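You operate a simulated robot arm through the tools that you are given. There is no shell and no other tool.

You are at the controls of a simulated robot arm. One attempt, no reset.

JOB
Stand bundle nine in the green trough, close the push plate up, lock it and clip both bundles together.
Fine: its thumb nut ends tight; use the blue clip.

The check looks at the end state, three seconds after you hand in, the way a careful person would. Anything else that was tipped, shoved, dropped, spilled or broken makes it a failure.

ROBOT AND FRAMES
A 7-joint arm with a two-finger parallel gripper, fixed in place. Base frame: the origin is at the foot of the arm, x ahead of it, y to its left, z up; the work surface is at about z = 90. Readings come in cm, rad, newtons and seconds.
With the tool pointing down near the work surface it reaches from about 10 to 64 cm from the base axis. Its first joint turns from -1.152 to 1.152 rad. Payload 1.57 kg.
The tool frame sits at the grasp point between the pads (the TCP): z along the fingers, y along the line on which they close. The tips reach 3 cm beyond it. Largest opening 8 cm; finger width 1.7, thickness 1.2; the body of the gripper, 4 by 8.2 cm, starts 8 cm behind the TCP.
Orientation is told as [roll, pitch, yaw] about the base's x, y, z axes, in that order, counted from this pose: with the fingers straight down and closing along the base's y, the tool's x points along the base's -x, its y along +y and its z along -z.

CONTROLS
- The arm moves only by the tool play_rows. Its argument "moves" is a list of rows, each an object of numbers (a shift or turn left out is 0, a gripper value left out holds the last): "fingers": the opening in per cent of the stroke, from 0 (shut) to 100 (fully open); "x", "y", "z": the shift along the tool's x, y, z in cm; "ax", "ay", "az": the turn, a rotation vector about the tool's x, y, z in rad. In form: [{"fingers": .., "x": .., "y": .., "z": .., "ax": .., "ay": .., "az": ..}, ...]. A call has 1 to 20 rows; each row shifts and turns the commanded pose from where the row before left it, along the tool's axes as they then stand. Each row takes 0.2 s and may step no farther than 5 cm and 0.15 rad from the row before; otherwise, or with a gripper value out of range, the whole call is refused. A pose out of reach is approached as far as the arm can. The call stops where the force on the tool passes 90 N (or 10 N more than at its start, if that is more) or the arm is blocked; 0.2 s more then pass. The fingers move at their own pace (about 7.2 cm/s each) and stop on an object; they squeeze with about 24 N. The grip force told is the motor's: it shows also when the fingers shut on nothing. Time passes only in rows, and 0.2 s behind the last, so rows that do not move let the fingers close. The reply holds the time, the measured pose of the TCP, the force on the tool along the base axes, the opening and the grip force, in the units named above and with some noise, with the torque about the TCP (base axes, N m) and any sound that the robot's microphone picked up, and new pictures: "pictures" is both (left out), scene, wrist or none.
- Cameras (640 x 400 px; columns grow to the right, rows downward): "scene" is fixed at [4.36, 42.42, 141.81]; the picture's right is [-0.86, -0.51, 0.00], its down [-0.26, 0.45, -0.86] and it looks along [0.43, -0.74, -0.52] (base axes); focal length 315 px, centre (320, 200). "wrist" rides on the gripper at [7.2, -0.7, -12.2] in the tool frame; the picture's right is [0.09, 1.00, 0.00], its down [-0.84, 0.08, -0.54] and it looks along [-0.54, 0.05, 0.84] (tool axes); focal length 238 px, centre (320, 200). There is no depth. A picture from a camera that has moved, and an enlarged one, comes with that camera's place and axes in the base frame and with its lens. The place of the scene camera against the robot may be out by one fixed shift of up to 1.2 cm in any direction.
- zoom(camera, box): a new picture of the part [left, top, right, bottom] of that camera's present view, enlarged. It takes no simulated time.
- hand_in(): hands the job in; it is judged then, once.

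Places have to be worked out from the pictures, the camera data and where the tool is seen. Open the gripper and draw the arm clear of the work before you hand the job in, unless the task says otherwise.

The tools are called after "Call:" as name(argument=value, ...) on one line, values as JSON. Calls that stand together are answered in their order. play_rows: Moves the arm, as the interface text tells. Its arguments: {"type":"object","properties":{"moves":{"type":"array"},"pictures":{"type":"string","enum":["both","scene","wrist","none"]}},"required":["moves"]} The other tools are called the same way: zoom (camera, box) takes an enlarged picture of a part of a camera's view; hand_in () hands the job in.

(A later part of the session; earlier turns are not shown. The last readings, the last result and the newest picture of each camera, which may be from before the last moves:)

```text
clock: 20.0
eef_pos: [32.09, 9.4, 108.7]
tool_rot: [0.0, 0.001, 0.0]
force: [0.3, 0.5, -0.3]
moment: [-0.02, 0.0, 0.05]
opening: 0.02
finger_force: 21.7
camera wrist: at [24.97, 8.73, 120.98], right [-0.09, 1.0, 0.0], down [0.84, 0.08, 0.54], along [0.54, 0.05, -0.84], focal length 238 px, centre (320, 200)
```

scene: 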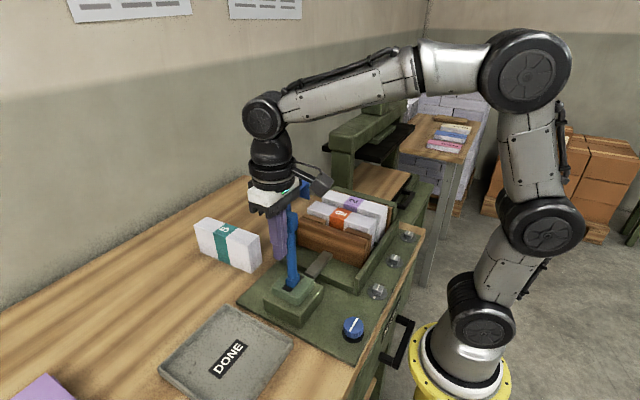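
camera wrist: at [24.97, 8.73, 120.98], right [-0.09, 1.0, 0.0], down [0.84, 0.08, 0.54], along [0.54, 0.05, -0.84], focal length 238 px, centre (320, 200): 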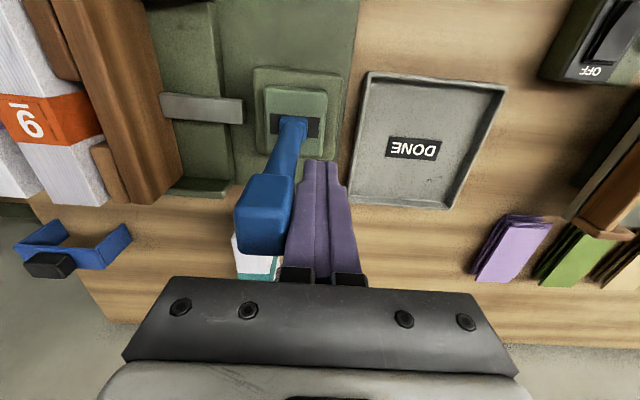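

The plate is advancing with the lever; it's about to reach bundle nine. I check the alignment before going further.

Call:
zoom(camera="scene", box=[270, 180, 420, 300])

Call:
zoom(camera="wrist", box=[0, 0, 300, 220])

```text
3.33 times, centred on (345, 240) of scene
camera zoom: at [4.36, 42.42, 141.81], right [-0.86, -0.51, 0.0], down [-0.26, 0.45, -0.86], along [0.43, -0.74, -0.52], focal length 1049 px, centre (237, 67)
```

zoom: 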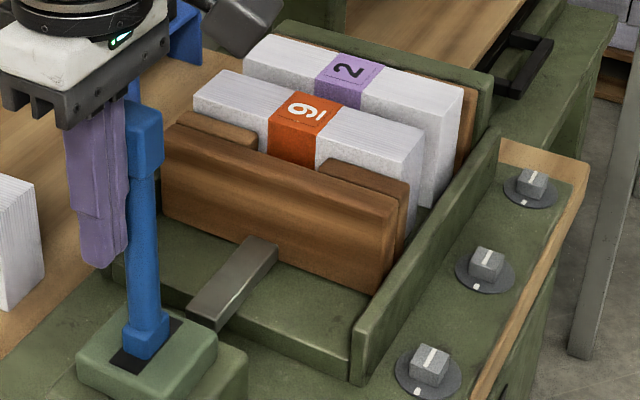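

```text
1.82 times, centred on (150, 110) of wrist
camera zoom: at [24.97, 8.73, 120.98], right [-0.09, 1.0, 0.0], down [0.84, 0.08, 0.54], along [0.54, 0.05, -0.84], focal length 433 px, centre (629, 364)
```

zoom: 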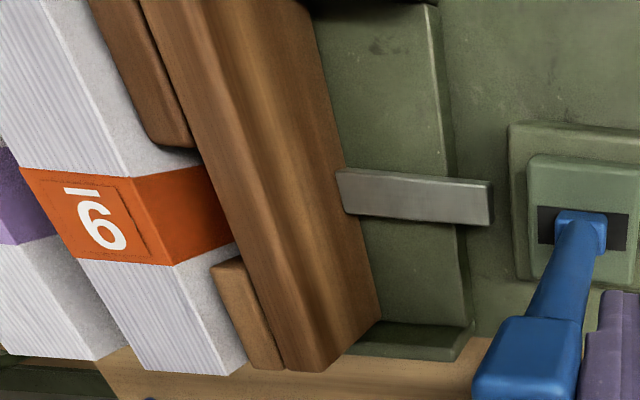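

Everything's aligned; pads are almost on bundle nine. I keep pushing in smaller steps.

Call:
play_rows(moves=[{"y": -0.7}, {"y": -0.7}, {"y": -0.7}, {"y": -0.7}, {"y": -0.7}, {}])

```text
clock: 21.4
eef_pos: [31.89, 5.92, 108.65]
tool_rot: [0.001, 0.002, 0.002]
force: [-0.4, 4.8, -3.1]
moment: [0.22, 0.01, -0.01]
opening: 0.0
finger_force: 21.8
camera wrist: at [24.92, 5.28, 121.0], right [-0.09, 1.0, 0.0], down [0.84, 0.08, 0.54], along [0.54, 0.05, -0.84], focal length 238 px, centre (320, 200)
```

scene: 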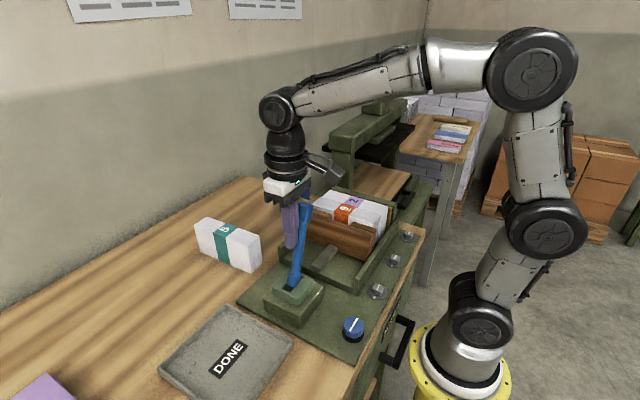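
wrist: 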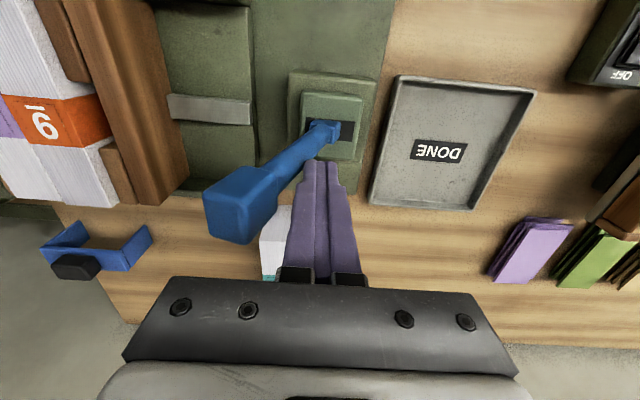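

The bundles have nearly come together (4.8 N on the lever). Push on in small steps until it firms up.

Call:
play_rows(moves=[{"y": -0.5}, {"y": -0.5}, {}, {}])

Call:
zoom(camera="scene", box=[270, 180, 420, 300])

Call:
zoom(camera="wrist", box=[0, 0, 300, 220])

```text
clock: 22.4
eef_pos: [31.92, 5.56, 108.74]
tool_rot: [0.02, 0.001, -0.002]
force: [1.1, 49.2, -1.7]
moment: [1.47, -0.05, -0.18]
opening: 0.0
finger_force: 21.4
camera wrist: at [24.9, 4.74, 121.06], right [-0.09, 1.0, 0.02], down [0.84, 0.06, 0.54], along [0.54, 0.06, -0.84], focal length 238 px, centre (320, 200)
```

scene: 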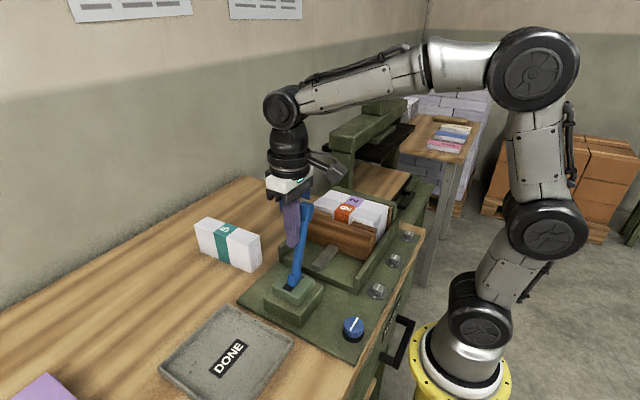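
wrist: 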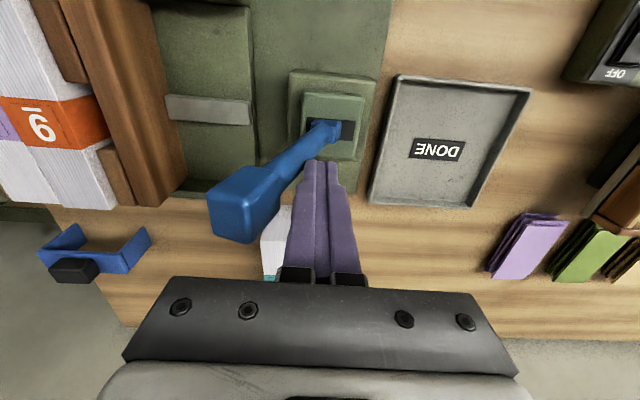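

```text
3.33 times, centred on (345, 240) of scene
camera zoom: at [4.37, 42.57, 141.76], right [-0.86, -0.51, 0.0], down [-0.26, 0.45, -0.86], along [0.43, -0.74, -0.52], focal length 1049 px, centre (237, 67)
```

zoom: 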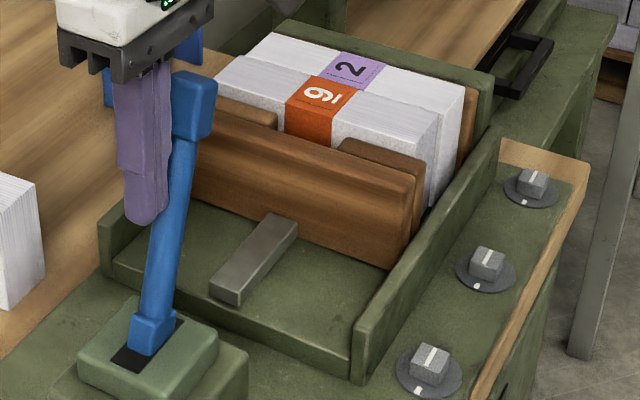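

```text
1.82 times, centred on (150, 110) of wrist
camera zoom: at [24.9, 4.74, 121.06], right [-0.09, 1.0, 0.02], down [0.84, 0.06, 0.54], along [0.54, 0.06, -0.84], focal length 433 px, centre (629, 364)
```

zoom: 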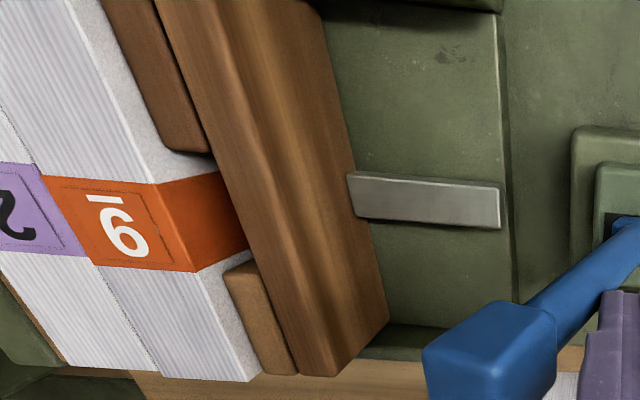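

The plate is firm against the bundles (49 N), both bundles face to face. I back off and rise, watching that the plate stays put.

Call:
play_rows(moves=[{"y": 0.5}, {"y": 0.5}, {"y": 1.5}, {"y": 2.5}, {"z": -4}, {"z": -4}, {"z": -4}, {}])

Call:
zoom(camera="scene", box=[270, 180, 420, 300])

```text
clock: 24.2
eef_pos: [31.94, 9.88, 120.81]
tool_rot: [0.002, 0.001, 0.0]
force: [0.3, 0.0, -0.5]
moment: [0.02, -0.03, 0.0]
opening: 0.0
finger_force: 21.3
camera wrist: at [24.93, 9.24, 133.03], right [-0.09, 1.0, 0.0], down [0.84, 0.08, 0.54], along [0.54, 0.05, -0.84], focal length 238 px, centre (320, 200)
```

scene: 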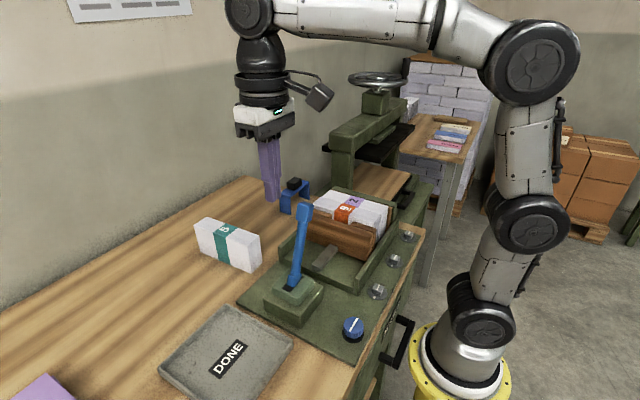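
wrist: 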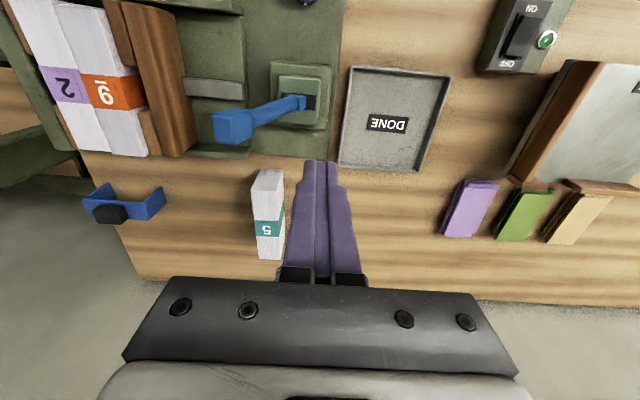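

```text
3.33 times, centred on (345, 240) of scene
camera zoom: at [4.36, 42.42, 141.81], right [-0.86, -0.51, 0.0], down [-0.26, 0.45, -0.86], along [0.43, -0.74, -0.52], focal length 1049 px, centre (237, 67)
```

zoom: 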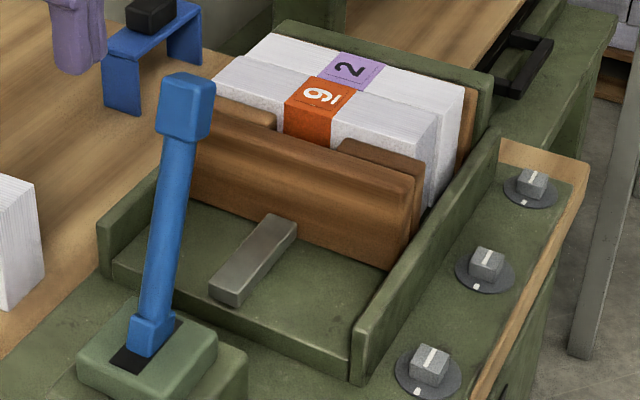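

The plate holds its place. Now the thumb nut: I move over it (about (18.3, 7)) with fingers opening and look closely.

Call:
play_rows(moves=[{"x": 4, "y": -1, "fingers": 100}, {"x": 4, "y": -1}, {"x": 4, "y": -0.7}, {"z": 4}, {"z": 4}, {}])

Call:
zoom(camera="wrist", box=[200, 0, 440, 150])

Call:
zoom(camera="scene", box=[320, 280, 400, 350])

```text
clock: 25.6
eef_pos: [19.8, 7.23, 112.75]
tool_rot: [0.001, -0.002, -0.001]
force: [0.6, 0.3, 0.0]
moment: [-0.03, 0.02, 0.04]
opening: 8.0
finger_force: 0.0
camera wrist: at [12.8, 6.57, 125.01], right [-0.09, 1.0, 0.0], down [0.84, 0.08, 0.54], along [0.54, 0.05, -0.84], focal length 238 px, centre (320, 200)
```

scene: 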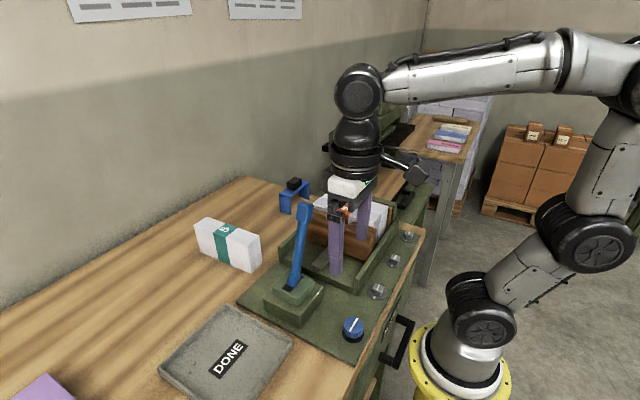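
wrist: 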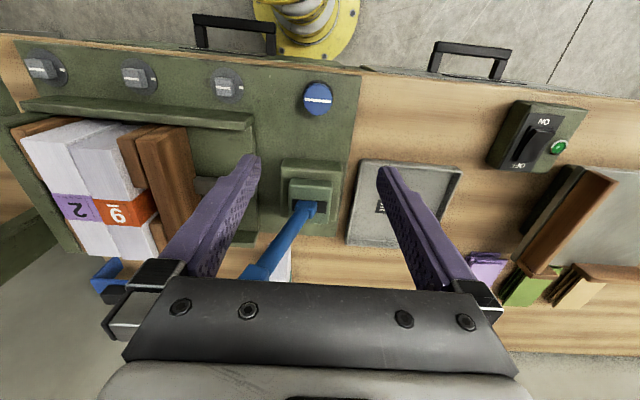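

```text
2.67 times, centred on (320, 75) of wrist
camera zoom: at [12.8, 6.57, 125.01], right [-0.09, 1.0, 0.0], down [0.84, 0.08, 0.54], along [0.54, 0.05, -0.84], focal length 636 px, centre (320, 533)
```

zoom: 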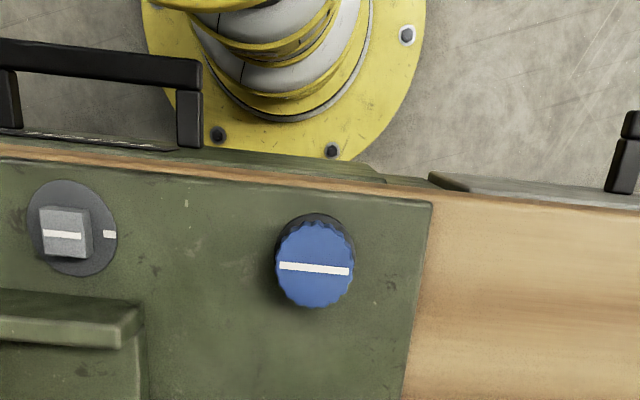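

```text
5.71 times, centred on (360, 315) of scene
camera zoom: at [4.36, 42.42, 141.81], right [-0.86, -0.51, 0.0], down [-0.26, 0.45, -0.86], along [0.43, -0.74, -0.52], focal length 1798 px, centre (91, -457)
```

zoom: 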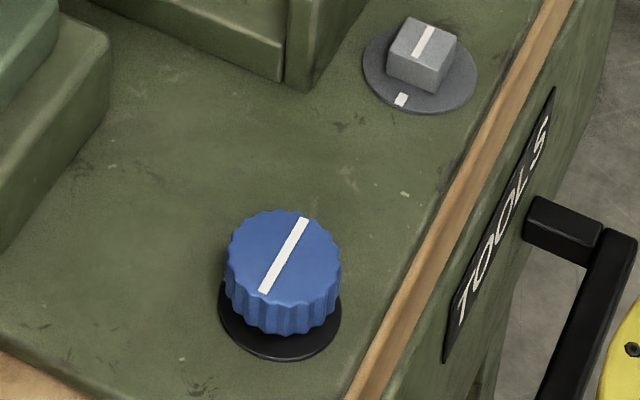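

The nut: centre ≈ (18.6, 6.85), Ø ≈3.7, top z≈92.6. I centre over it, pre-rotate counter-clockwise so there is a long clockwise stroke, and descend partly.

Call:
play_rows(moves=[{"x": 1.2, "y": -0.35, "fingers": 80}, {"z": 4, "az": -0.15}, {"z": 4, "az": -0.15}, {"z": 2, "az": -0.15}, {"az": -0.15}, {"az": -0.15}, {"az": -0.15}, {}, {}])

Call:
zoom(camera="scene", box=[300, 240, 420, 350])

```text
clock: 27.6
eef_pos: [18.65, 6.84, 102.78]
tool_rot: [0.001, 0.0, 0.9]
force: [-0.7, 0.3, -0.5]
moment: [0.03, -0.02, -0.01]
opening: 6.4
finger_force: 0.1
camera wrist: at [14.99, 0.84, 115.02], right [-0.84, 0.55, 0.0], down [0.46, 0.7, 0.54], along [0.3, 0.45, -0.84], focal length 238 px, centre (320, 200)
```

scene: 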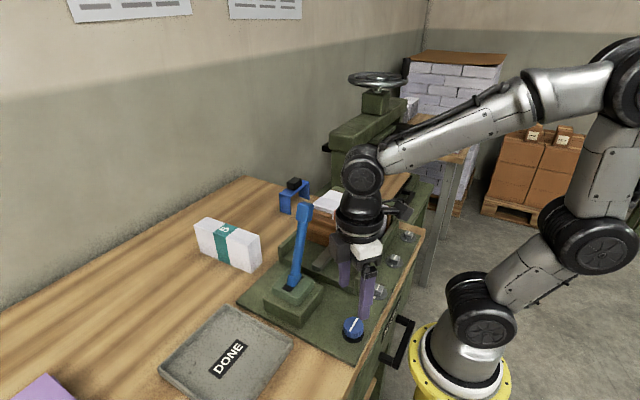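
wrist: 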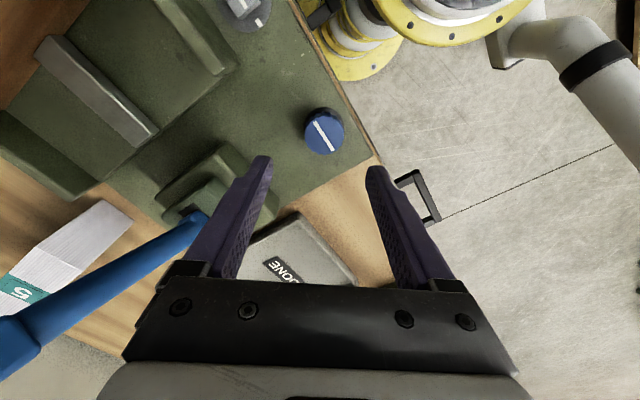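

```text
3.64 times, centred on (360, 295) of scene
camera zoom: at [4.36, 42.42, 141.81], right [-0.86, -0.51, 0.0], down [-0.26, 0.45, -0.86], along [0.43, -0.74, -0.52], focal length 1144 px, centre (174, -146)
```

zoom: 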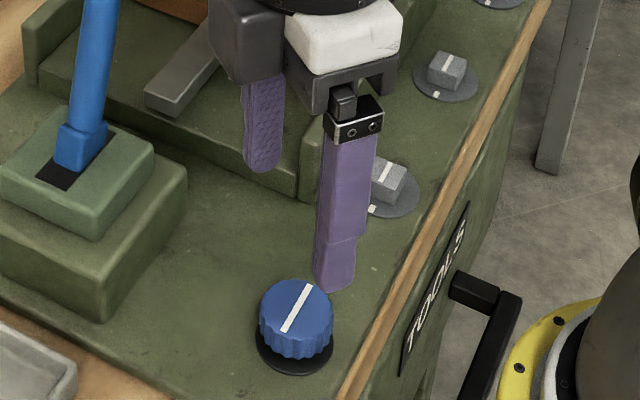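

I zoom to pin down the nut's centre from this second viewpoint.

Call:
zoom(camera="wrist", box=[280, 90, 370, 170])

```text
5.00 times, centred on (325, 130) of wrist
camera zoom: at [14.99, 0.84, 115.02], right [-0.84, 0.55, 0.0], down [0.46, 0.7, 0.54], along [0.3, 0.45, -0.84], focal length 1192 px, centre (295, 550)
```

zoom: 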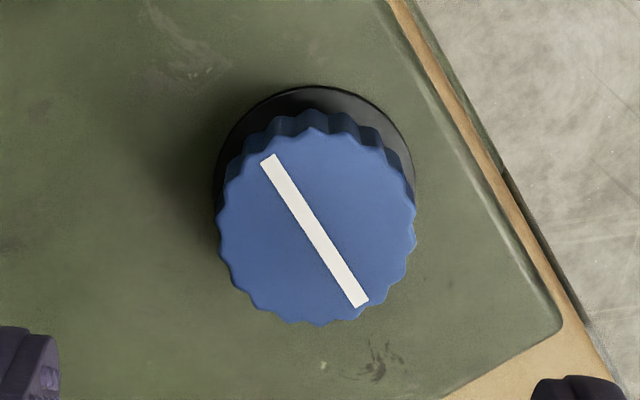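

Nut centre is (18.55, 6.92), top ≈92.8 — the TCP is on it. I descend so the tips straddle the knurl and close.

Call:
play_rows(moves=[{"z": 4}, {"z": 3}, {"z": 1.5}, {}, {"fingers": 0}, {}, {}])

Call:
zoom(camera="scene", box=[310, 260, 410, 350])

```text
clock: 29.2
eef_pos: [18.41, 7.01, 94.14]
tool_rot: [0.006, 0.0, 0.896]
force: [-28.1, 36.6, 8.0]
moment: [-0.18, 0.35, -0.32]
opening: 3.74
finger_force: 43.6
camera wrist: at [14.73, 0.99, 106.44], right [-0.83, 0.55, 0.01], down [0.47, 0.7, 0.54], along [0.29, 0.45, -0.84], focal length 238 px, centre (320, 200)
```

scene: 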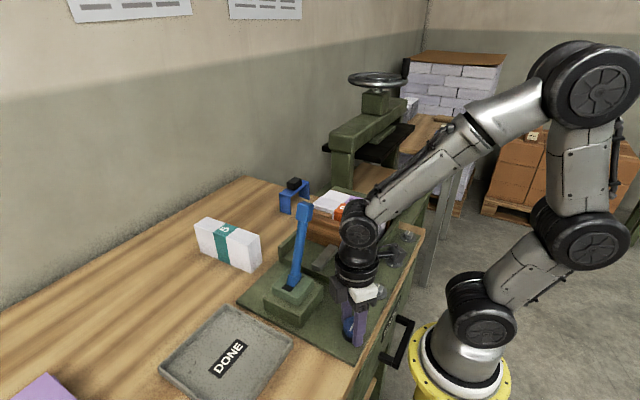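
wrist: 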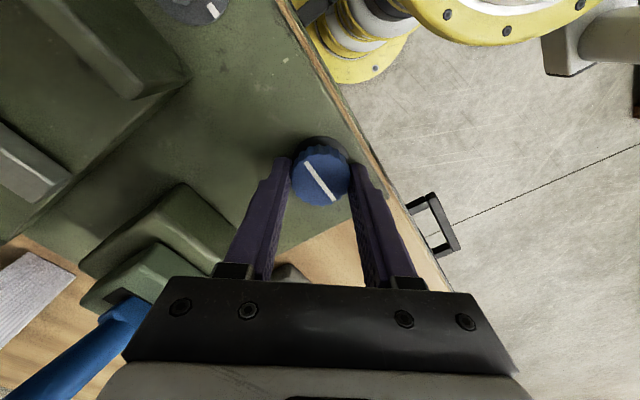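

```text
4.44 times, centred on (360, 305) of scene
camera zoom: at [4.28, 42.52, 141.78], right [-0.86, -0.51, 0.0], down [-0.26, 0.45, -0.86], along [0.43, -0.74, -0.52], focal length 1399 px, centre (142, -267)
```

zoom: 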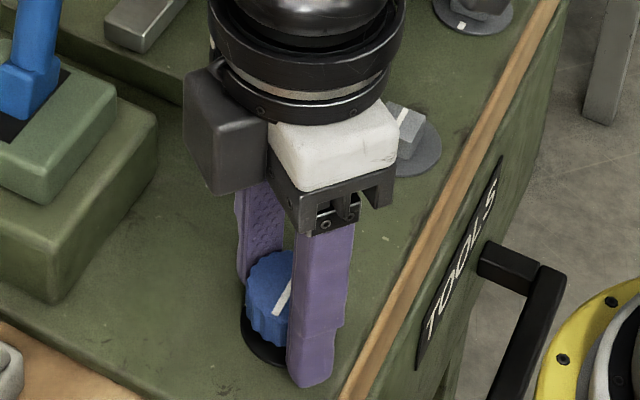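

Gripped at 3.74 cm, but a sideways load shows I'm off-centre along the closing line; I shift +0.3 along tool y to relieve it.

Call:
play_rows(moves=[{"y": 0.3}, {}], pictures="none")

```text
clock: 29.8
eef_pos: [18.36, 6.97, 94.15]
tool_rot: [0.001, 0.003, 0.9]
force: [-12.6, 9.6, -1.4]
moment: [0.12, 0.73, -0.46]
opening: 3.75
finger_force: 43.3
```

Better. A further 0.1 nudge, then a first clockwise turn of 0.3 rad with torque monitored.

Call:
play_rows(moves=[{"y": 0.1}, {"az": 0.1}, {"az": 0.1}, {"az": 0.1}, {}], pictures="wrist")

```text
clock: 31.0
eef_pos: [18.54, 6.97, 94.17]
tool_rot: [-0.003, 0.002, 0.602]
force: [15.2, -32.0, -19.8]
moment: [-0.18, 0.45, 0.13]
opening: 3.73
finger_force: 43.2
camera wrist: at [13.12, 2.43, 106.46], right [-0.64, 0.77, 0.0], down [0.65, 0.54, 0.54], along [0.42, 0.34, -0.84], focal length 238 px, centre (320, 200)
```

wrist: 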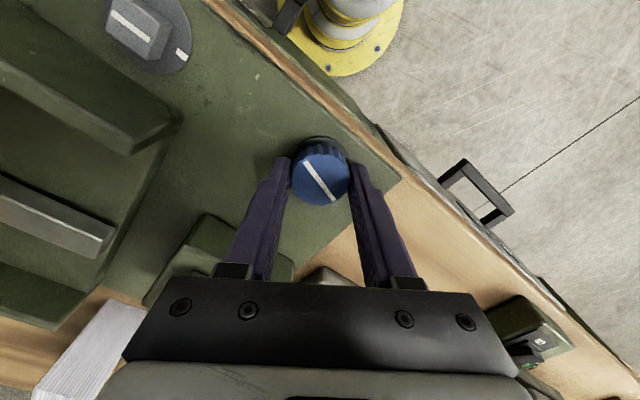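

The nut turns freely with the fingers. I trim the side load and keep turning clockwise.

Call:
play_rows(moves=[{"y": -0.2}, {"az": 0.12}, {"az": 0.12}, {"az": 0.12}, {"az": 0.12}, {}], pictures="none")

```text
clock: 32.4
eef_pos: [18.53, 6.86, 94.27]
tool_rot: [-0.002, 0.001, 0.12]
force: [9.3, -25.6, -12.9]
moment: [-0.12, 0.8, 0.06]
opening: 3.71
finger_force: 42.9
```

Still little torque about z (0.06 N m). Continue to about -0.9 rad yaw.

Call:
play_rows(moves=[{"y": -0.15}, {"az": 0.12}, {"az": 0.12}, {"az": 0.12}, {"az": 0.12}, {"az": 0.12}, {}], pictures="wrist")

```text
clock: 34.0
eef_pos: [18.48, 6.64, 94.2]
tool_rot: [-0.004, 0.001, -0.481]
force: [-3.8, -26.3, -9.0]
moment: [-0.09, -0.24, 0.06]
opening: 3.76
finger_force: 43.6
camera wrist: at [12.06, 9.47, 106.49], right [0.38, 0.93, 0.0], down [0.78, -0.32, 0.54], along [0.5, -0.21, -0.84], focal length 238 px, centre (320, 200)
```

wrist: 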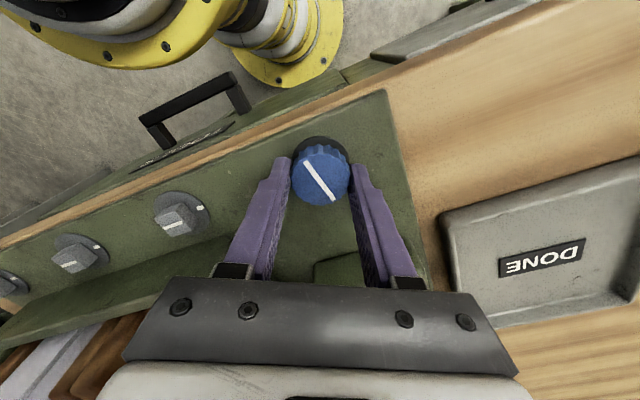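

1.4 rad turned so far without resistance. I go on further in this stroke.

Call:
play_rows(moves=[{"y": -0.15}, {"az": 0.14}, {"az": 0.14}, {"az": 0.14}, {"az": 0.14}, {"az": 0.14}, {"az": 0.14}, {}], pictures="none")

```text
clock: 35.8
eef_pos: [18.35, 6.54, 94.24]
tool_rot: [-0.006, -0.001, -1.324]
force: [-18.3, -8.0, 2.8]
moment: [0.36, 0.11, 0.32]
opening: 3.74
finger_force: 43.6
```

Some torque is building (0.32 N m). Continue with smaller steps.

Call:
play_rows(moves=[{"az": 0.08}, {"az": 0.08}, {"az": 0.08}, {}], pictures="wrist")

```text
clock: 36.8
eef_pos: [18.29, 6.64, 94.21]
tool_rot: [-0.007, -0.002, -1.561]
force: [-19.6, -7.4, 1.7]
moment: [0.16, 0.01, 0.69]
opening: 3.8
finger_force: 43.5
camera wrist: at [17.81, 13.83, 106.42], right [0.99, 0.1, -0.01], down [0.09, -0.83, 0.54], along [0.05, -0.54, -0.84], focal length 238 px, centre (320, 200)
```

wrist: 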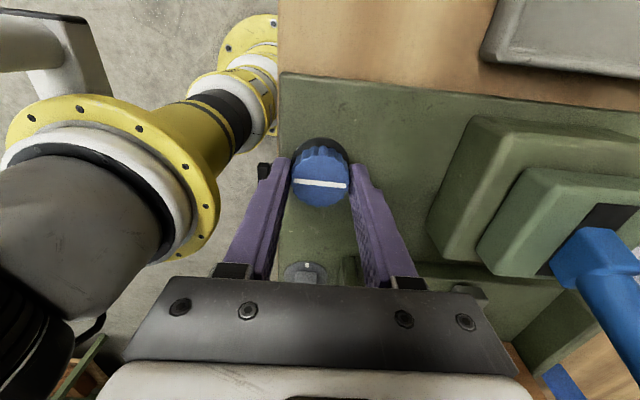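

The mark has stopped turning: it now lies ~90° clockwise from where it started and the fingers slip with 0.7 N m. To be sure it's tight, I release, rewind 0.75 rad, regrip and turn once more.

Call:
play_rows(moves=[{"fingers": 65}, {"fingers": 65}, {"az": -0.15}, {"az": -0.15}, {"az": -0.15}, {"az": -0.15}, {"az": -0.15}, {}], pictures="wrist")

Call:
zoom(camera="wrist", box=[270, 110, 370, 220])

```text
clock: 38.6
eef_pos: [18.57, 6.62, 94.25]
tool_rot: [0.0, 0.001, -0.811]
force: [0.4, 1.0, 0.8]
moment: [0.02, -0.03, 0.01]
opening: 5.2
finger_force: 0.0
camera wrist: at [13.25, 11.45, 106.49], right [0.66, 0.75, 0.0], down [0.63, -0.55, 0.54], along [0.41, -0.36, -0.84], focal length 238 px, centre (320, 200)
```

wrist: 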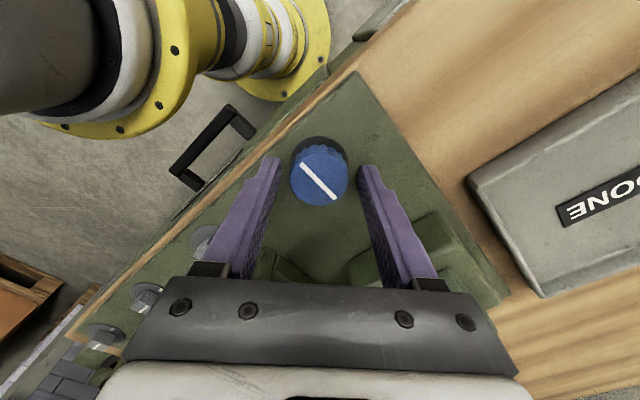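

```text
3.64 times, centred on (320, 165) of wrist
camera zoom: at [13.25, 11.45, 106.49], right [0.66, 0.75, 0.0], down [0.63, -0.55, 0.54], along [0.41, -0.36, -0.84], focal length 867 px, centre (320, 327)
```

zoom: 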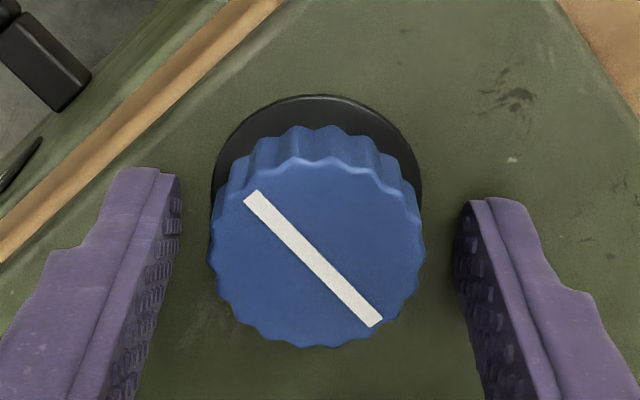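

The mark is now along base x, exactly a quarter turn from the start. I regrip and test with a further 0.3 rad clockwise.

Call:
play_rows(moves=[{"fingers": 0}, {}, {}, {"az": 0.08}, {"az": 0.08}, {"az": 0.08}, {"az": 0.08}, {}], pictures="wrist")

Call:
zoom(camera="wrist", box=[270, 110, 370, 220])

```text
clock: 40.4
eef_pos: [18.32, 6.61, 94.22]
tool_rot: [-0.003, -0.001, -1.13]
force: [-11.1, -12.1, -1.0]
moment: [-0.37, -0.06, 0.95]
opening: 3.75
finger_force: 43.9
camera wrist: at [14.93, 12.86, 106.43], right [0.86, 0.51, 0.0], down [0.43, -0.72, 0.54], along [0.27, -0.47, -0.84], focal length 238 px, centre (320, 200)
```

wrist: 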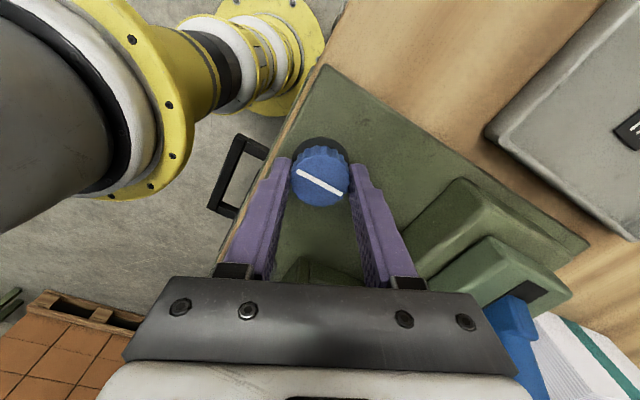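

```text
3.64 times, centred on (320, 165) of wrist
camera zoom: at [14.93, 12.86, 106.43], right [0.86, 0.51, 0.0], down [0.43, -0.72, 0.54], along [0.27, -0.47, -0.84], focal length 867 px, centre (320, 327)
```

zoom: 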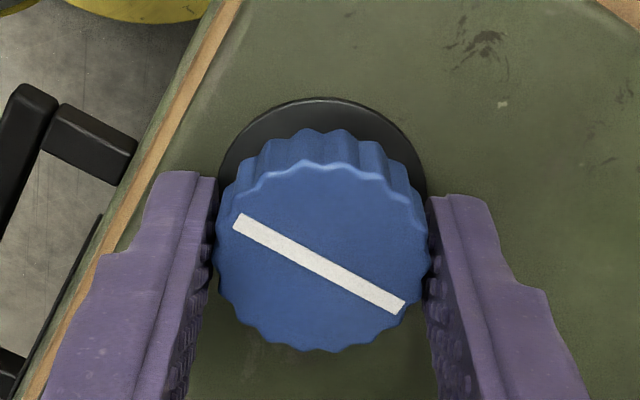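

The nut didn't budge at 0.95 N m: it's tight. I open, lift clear, and rotate the wrist back to neutral.

Call:
play_rows(moves=[{"fingers": 75}, {"fingers": 75}, {"z": -4}, {"z": -4, "az": -0.13}, {"z": -4, "az": -0.15}, {"z": -4, "az": -0.15}, {"z": -4, "az": -0.15}, {"z": -4, "az": -0.15}, {"az": -0.15}, {"az": -0.15}, {"az": -0.1}, {}])

Call:
zoom(camera="scene", box=[270, 180, 420, 350])

```text
clock: 43.0
eef_pos: [18.44, 6.59, 118.29]
tool_rot: [0.0, 0.0, 0.0]
force: [-0.1, -0.6, -0.6]
moment: [0.03, -0.05, -0.03]
opening: 6.01
finger_force: 0.0
camera wrist: at [11.5, 6.01, 130.5], right [-0.09, 1.0, 0.0], down [0.84, 0.08, 0.54], along [0.54, 0.05, -0.84], focal length 238 px, centre (320, 200)
```

scene: 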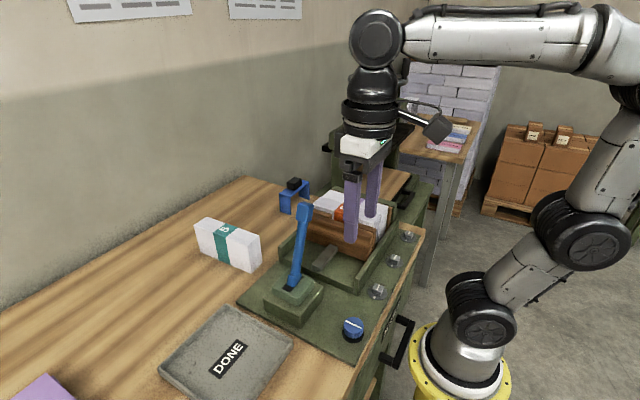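
wrist: 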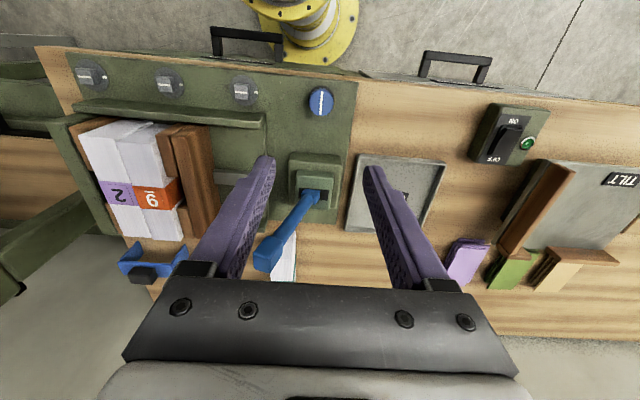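

```text
2.35 times, centred on (345, 265) of scene
camera zoom: at [4.36, 42.42, 141.81], right [-0.86, -0.51, 0.0], down [-0.26, 0.45, -0.86], along [0.43, -0.74, -0.52], focal length 740 px, centre (261, 47)
```

zoom: 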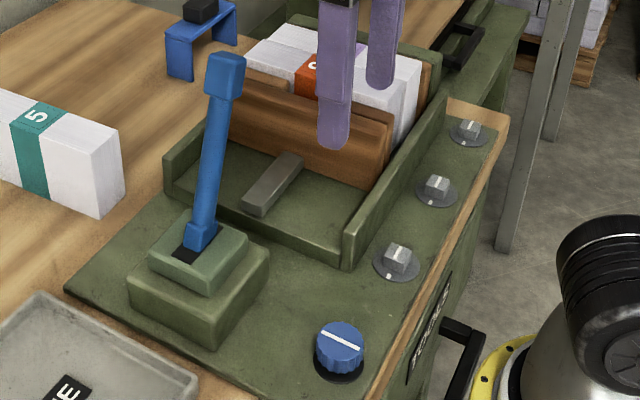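

Lever, plate and nut hold. Next I view the closed pair from directly above to measure where the clip goes.

Call:
play_rows(moves=[{"y": -4.5, "x": -1}, {"y": -4.5, "x": -1}, {"y": -4.5, "x": -1}, {"y": -4.5, "x": -1}, {"y": -4.5, "x": -1}, {"y": -2, "x": -2}, {"z": 2}, {}], pictures="wrist")

Call:
zoom(camera="wrist", box=[190, 0, 460, 240])

```text
clock: 44.8
eef_pos: [25.48, -17.96, 116.33]
tool_rot: [-0.001, 0.002, -0.003]
force: [0.0, 0.2, 0.1]
moment: [0.0, 0.0, -0.01]
opening: 5.99
finger_force: 0.0
camera wrist: at [18.53, -18.48, 128.48], right [-0.09, 1.0, 0.0], down [0.84, 0.08, 0.54], along [0.54, 0.05, -0.84], focal length 238 px, centre (320, 200)
```

wrist: 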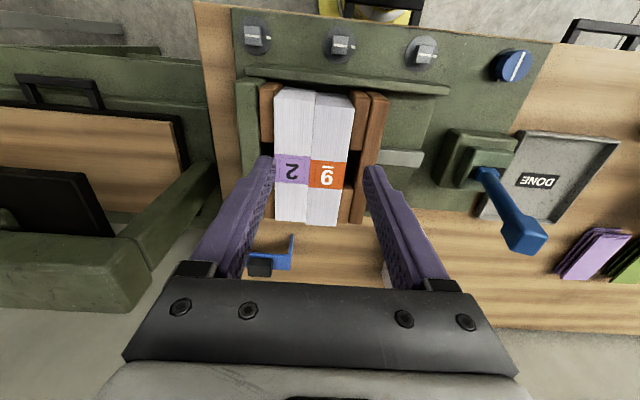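

```text
1.67 times, centred on (325, 120) of wrist
camera zoom: at [18.53, -18.48, 128.48], right [-0.09, 1.0, 0.0], down [0.84, 0.08, 0.54], along [0.54, 0.05, -0.84], focal length 397 px, centre (312, 333)
```

zoom: 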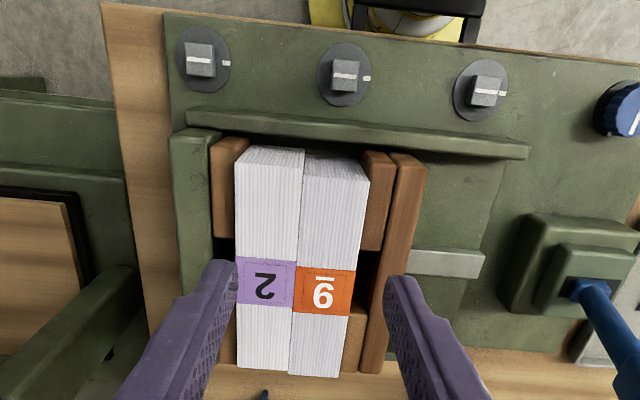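

Call:
zoom(camera="wrist", box=[245, 75, 405, 235])

Call:
zoom(camera="wrist", box=[235, 215, 315, 285])

```text
2.50 times, centred on (325, 155) of wrist
camera zoom: at [18.53, -18.48, 128.48], right [-0.09, 1.0, 0.0], down [0.84, 0.08, 0.54], along [0.54, 0.05, -0.84], focal length 596 px, centre (308, 312)
```

zoom: 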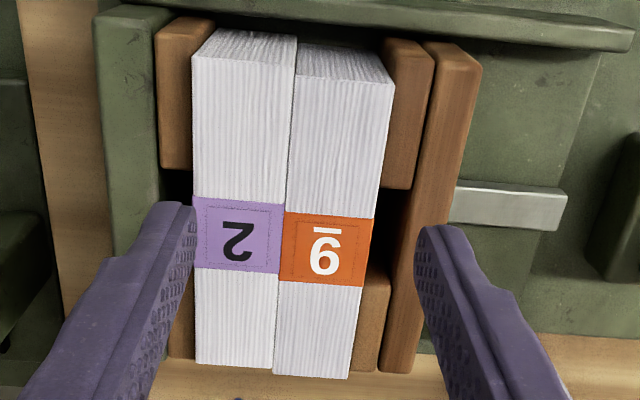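

```text
5.71 times, centred on (275, 250) of wrist
camera zoom: at [18.53, -18.48, 128.48], right [-0.09, 1.0, 0.0], down [0.84, 0.08, 0.54], along [0.54, 0.05, -0.84], focal length 1362 px, centre (577, -86)
```

zoom: 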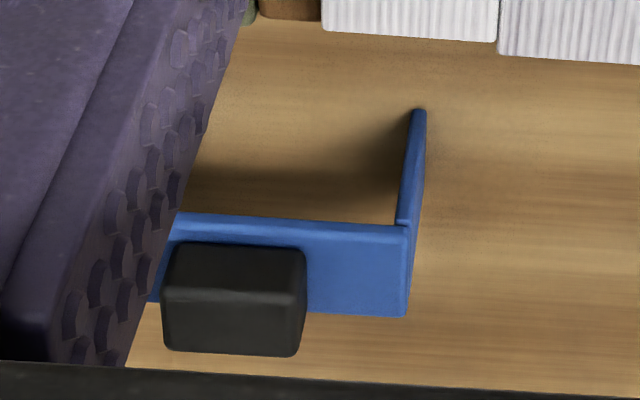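

Measured: bundle pair spans y≈-23.0…-14.0 (centre ≈ -18.5), pad gap in x ≈29.2–34.2. Now I travel low-ish over to the clip (≈(54, -24.5)) for a close look.

Call:
play_rows(moves=[{"x": -2, "z": 4}, {"x": -4.3, "y": -1, "z": 1.5}, {"x": -4.5, "y": -1}, {"x": -4.5, "y": -1}, {"x": -4.5, "y": -1}, {"x": -4, "y": -1}, {"x": -2, "y": -1}, {}, {}])

Call:
zoom(camera="wrist", box=[200, 60, 440, 240])

```text
clock: 46.8
eef_pos: [51.25, -23.98, 110.88]
tool_rot: [0.0, 0.0, -0.001]
force: [0.1, 0.4, -0.3]
moment: [-0.01, 0.02, -0.03]
opening: 5.98
finger_force: 0.1
camera wrist: at [44.21, -24.57, 123.06], right [-0.09, 1.0, 0.0], down [0.84, 0.08, 0.54], along [0.54, 0.05, -0.84], focal length 238 px, centre (320, 200)
```

scene: 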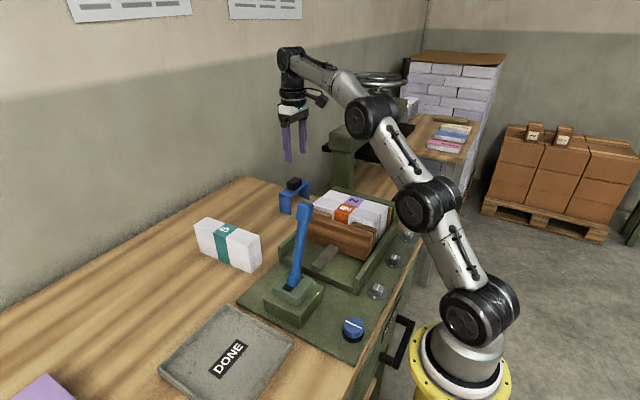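
wrist: 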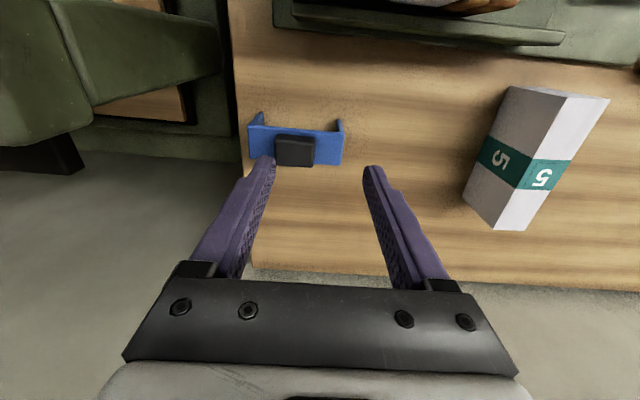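

```text
2.22 times, centred on (320, 150) of wrist
camera zoom: at [44.21, -24.57, 123.06], right [-0.09, 1.0, 0.0], down [0.84, 0.08, 0.54], along [0.54, 0.05, -0.84], focal length 530 px, centre (320, 311)
```

zoom: 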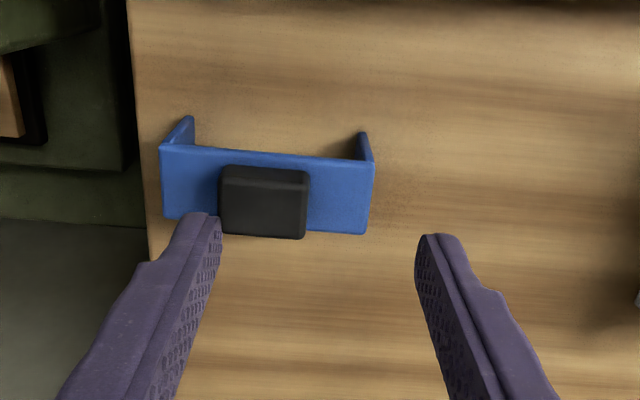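

The clip is about 11 cm wide outside, 4 cm deep, top z≈95.8, centred ≈(54.4, -26.5); its black grip is ≈4×2.9 cm. I move over the grip with open fingers and lower to check alignment.

Call:
play_rows(moves=[{"x": -2, "y": -1.5, "fingers": 90}, {"x": -1.25, "y": -1.1}, {"z": 3}, {"z": 3}, {}, {}])

Call:
zoom(camera="wrist", box=[200, 60, 440, 240])

Call:
zoom(camera="scene", box=[260, 130, 340, 220])

```text
clock: 48.2
eef_pos: [53.12, -25.79, 103.95]
tool_rot: [0.0, -0.002, -0.001]
force: [0.1, 0.9, 0.0]
moment: [-0.02, -0.06, 0.0]
opening: 7.21
finger_force: 0.1
out of reach, approached as far as the arm can: row 2
camera wrist: at [46.12, -26.4, 116.19], right [-0.09, 1.0, 0.0], down [0.84, 0.08, 0.54], along [0.54, 0.05, -0.84], focal length 238 px, centre (320, 200)
```

scene: 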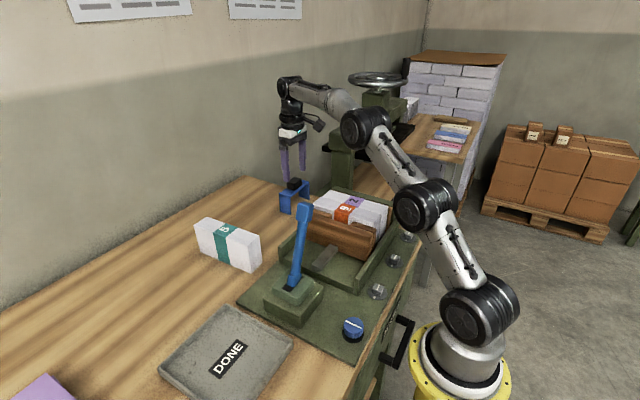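
wrist: 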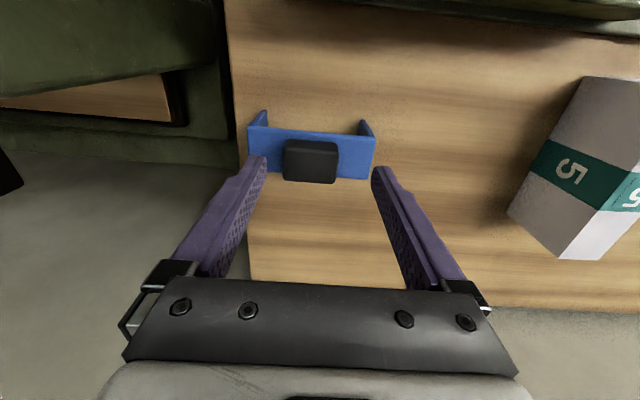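

```text
2.22 times, centred on (320, 150) of wrist
camera zoom: at [46.12, -26.4, 116.19], right [-0.09, 1.0, 0.0], down [0.84, 0.08, 0.54], along [0.54, 0.05, -0.84], focal length 530 px, centre (320, 311)
```

zoom: 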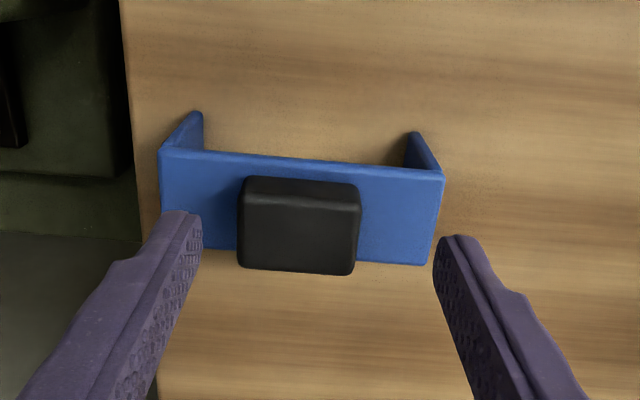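

```text
4.44 times, centred on (300, 175) of scene
camera zoom: at [4.36, 42.42, 141.81], right [-0.86, -0.51, 0.0], down [-0.26, 0.45, -0.86], along [0.43, -0.74, -0.52], focal length 1399 px, centre (409, 311)
```

zoom: 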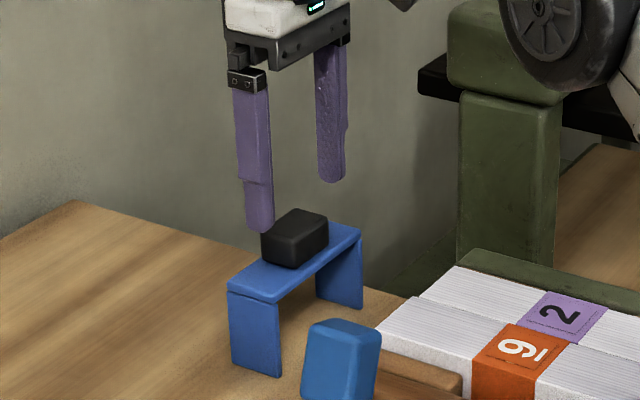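

Clip: outer y -31.93…-20.97 (centre -26.46), x 52.37…56.35, yaw ≈0; grip centre ≈(54.4, -26.46), top ≈98.4. I shift onto it and descend.

Call:
play_rows(moves=[{"x": -1.28, "y": -0.67}, {"z": 2}, {"z": 1.2}, {}, {}])

Call:
zoom(camera="wrist", box=[200, 60, 440, 240])

```text
clock: 49.4
eef_pos: [54.42, -26.53, 100.73]
tool_rot: [-0.001, 0.001, -0.001]
force: [0.0, 0.0, -0.2]
moment: [-0.02, -0.02, -0.02]
opening: 7.21
finger_force: 0.0
camera wrist: at [47.38, -27.07, 113.01], right [-0.09, 1.0, 0.0], down [0.84, 0.08, 0.54], along [0.54, 0.05, -0.84], focal length 238 px, centre (320, 200)
```

scene: 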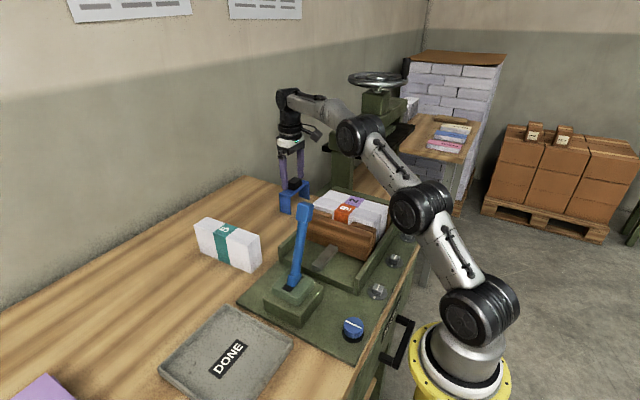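
wrist: 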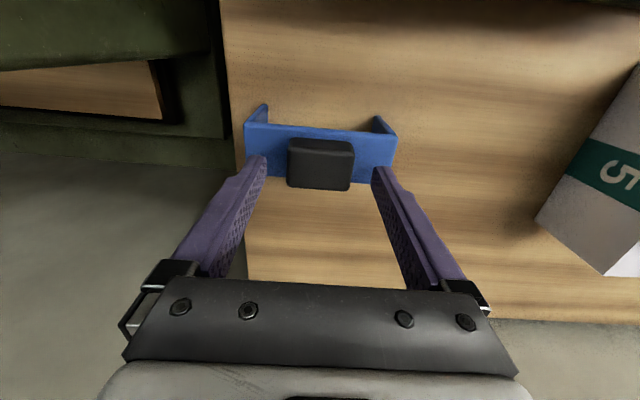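

```text
2.22 times, centred on (320, 150) of wrist
camera zoom: at [47.38, -27.07, 113.01], right [-0.09, 1.0, 0.0], down [0.84, 0.08, 0.54], along [0.54, 0.05, -0.84], focal length 530 px, centre (320, 311)
```

zoom: 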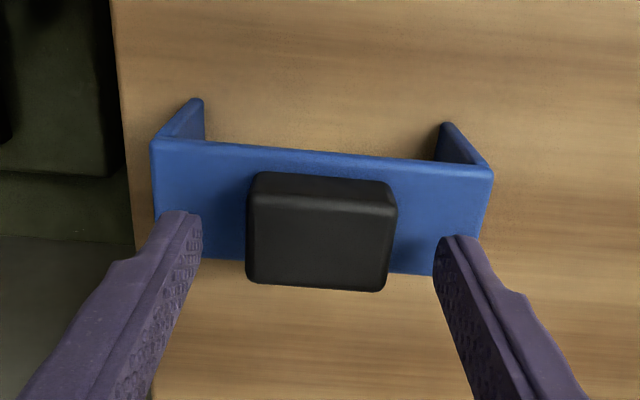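

Fingers straddle the grip and are centred fore-aft. Descend 1.2 cm and close.

Call:
play_rows(moves=[{"z": 0.7}, {"z": 0.5}, {}, {"fingers": 0}, {}, {}, {}])

Call:
zoom(camera="wrist", box=[200, 60, 440, 240])

```text
clock: 51.0
eef_pos: [54.5, -26.41, 99.44]
tool_rot: [0.0, -0.001, -0.002]
force: [0.8, -1.4, 0.7]
moment: [0.01, -0.04, -0.01]
opening: 4.31
finger_force: 24.2
camera wrist: at [47.36, -27.08, 111.85], right [-0.09, 1.0, 0.0], down [0.84, 0.08, 0.54], along [0.54, 0.05, -0.84], focal length 238 px, centre (320, 200)
```

scene: 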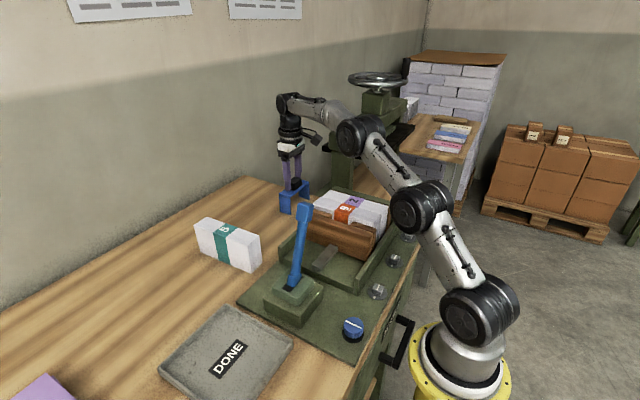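
wrist: 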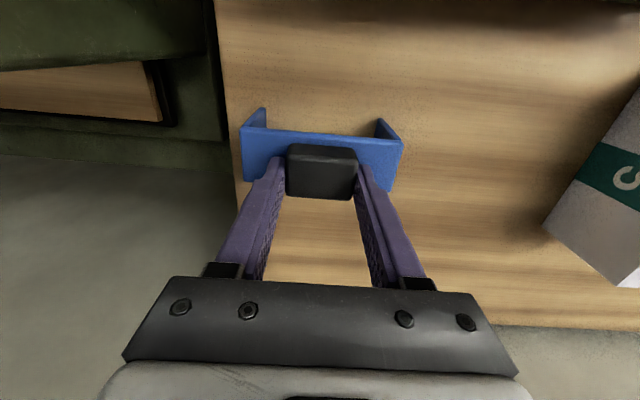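

```text
2.22 times, centred on (320, 150) of wrist
camera zoom: at [47.36, -27.08, 111.85], right [-0.09, 1.0, 0.0], down [0.84, 0.08, 0.54], along [0.54, 0.05, -0.84], focal length 530 px, centre (320, 311)
```

zoom: 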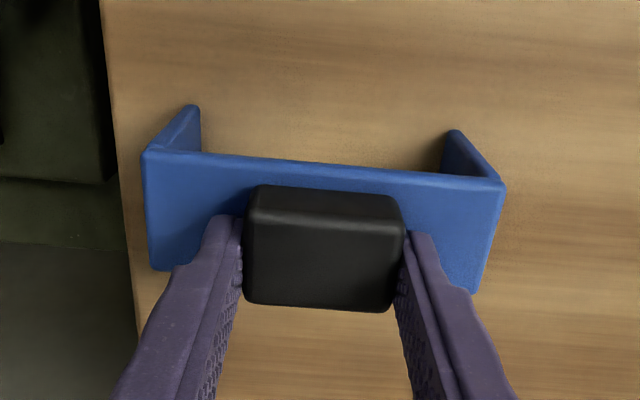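

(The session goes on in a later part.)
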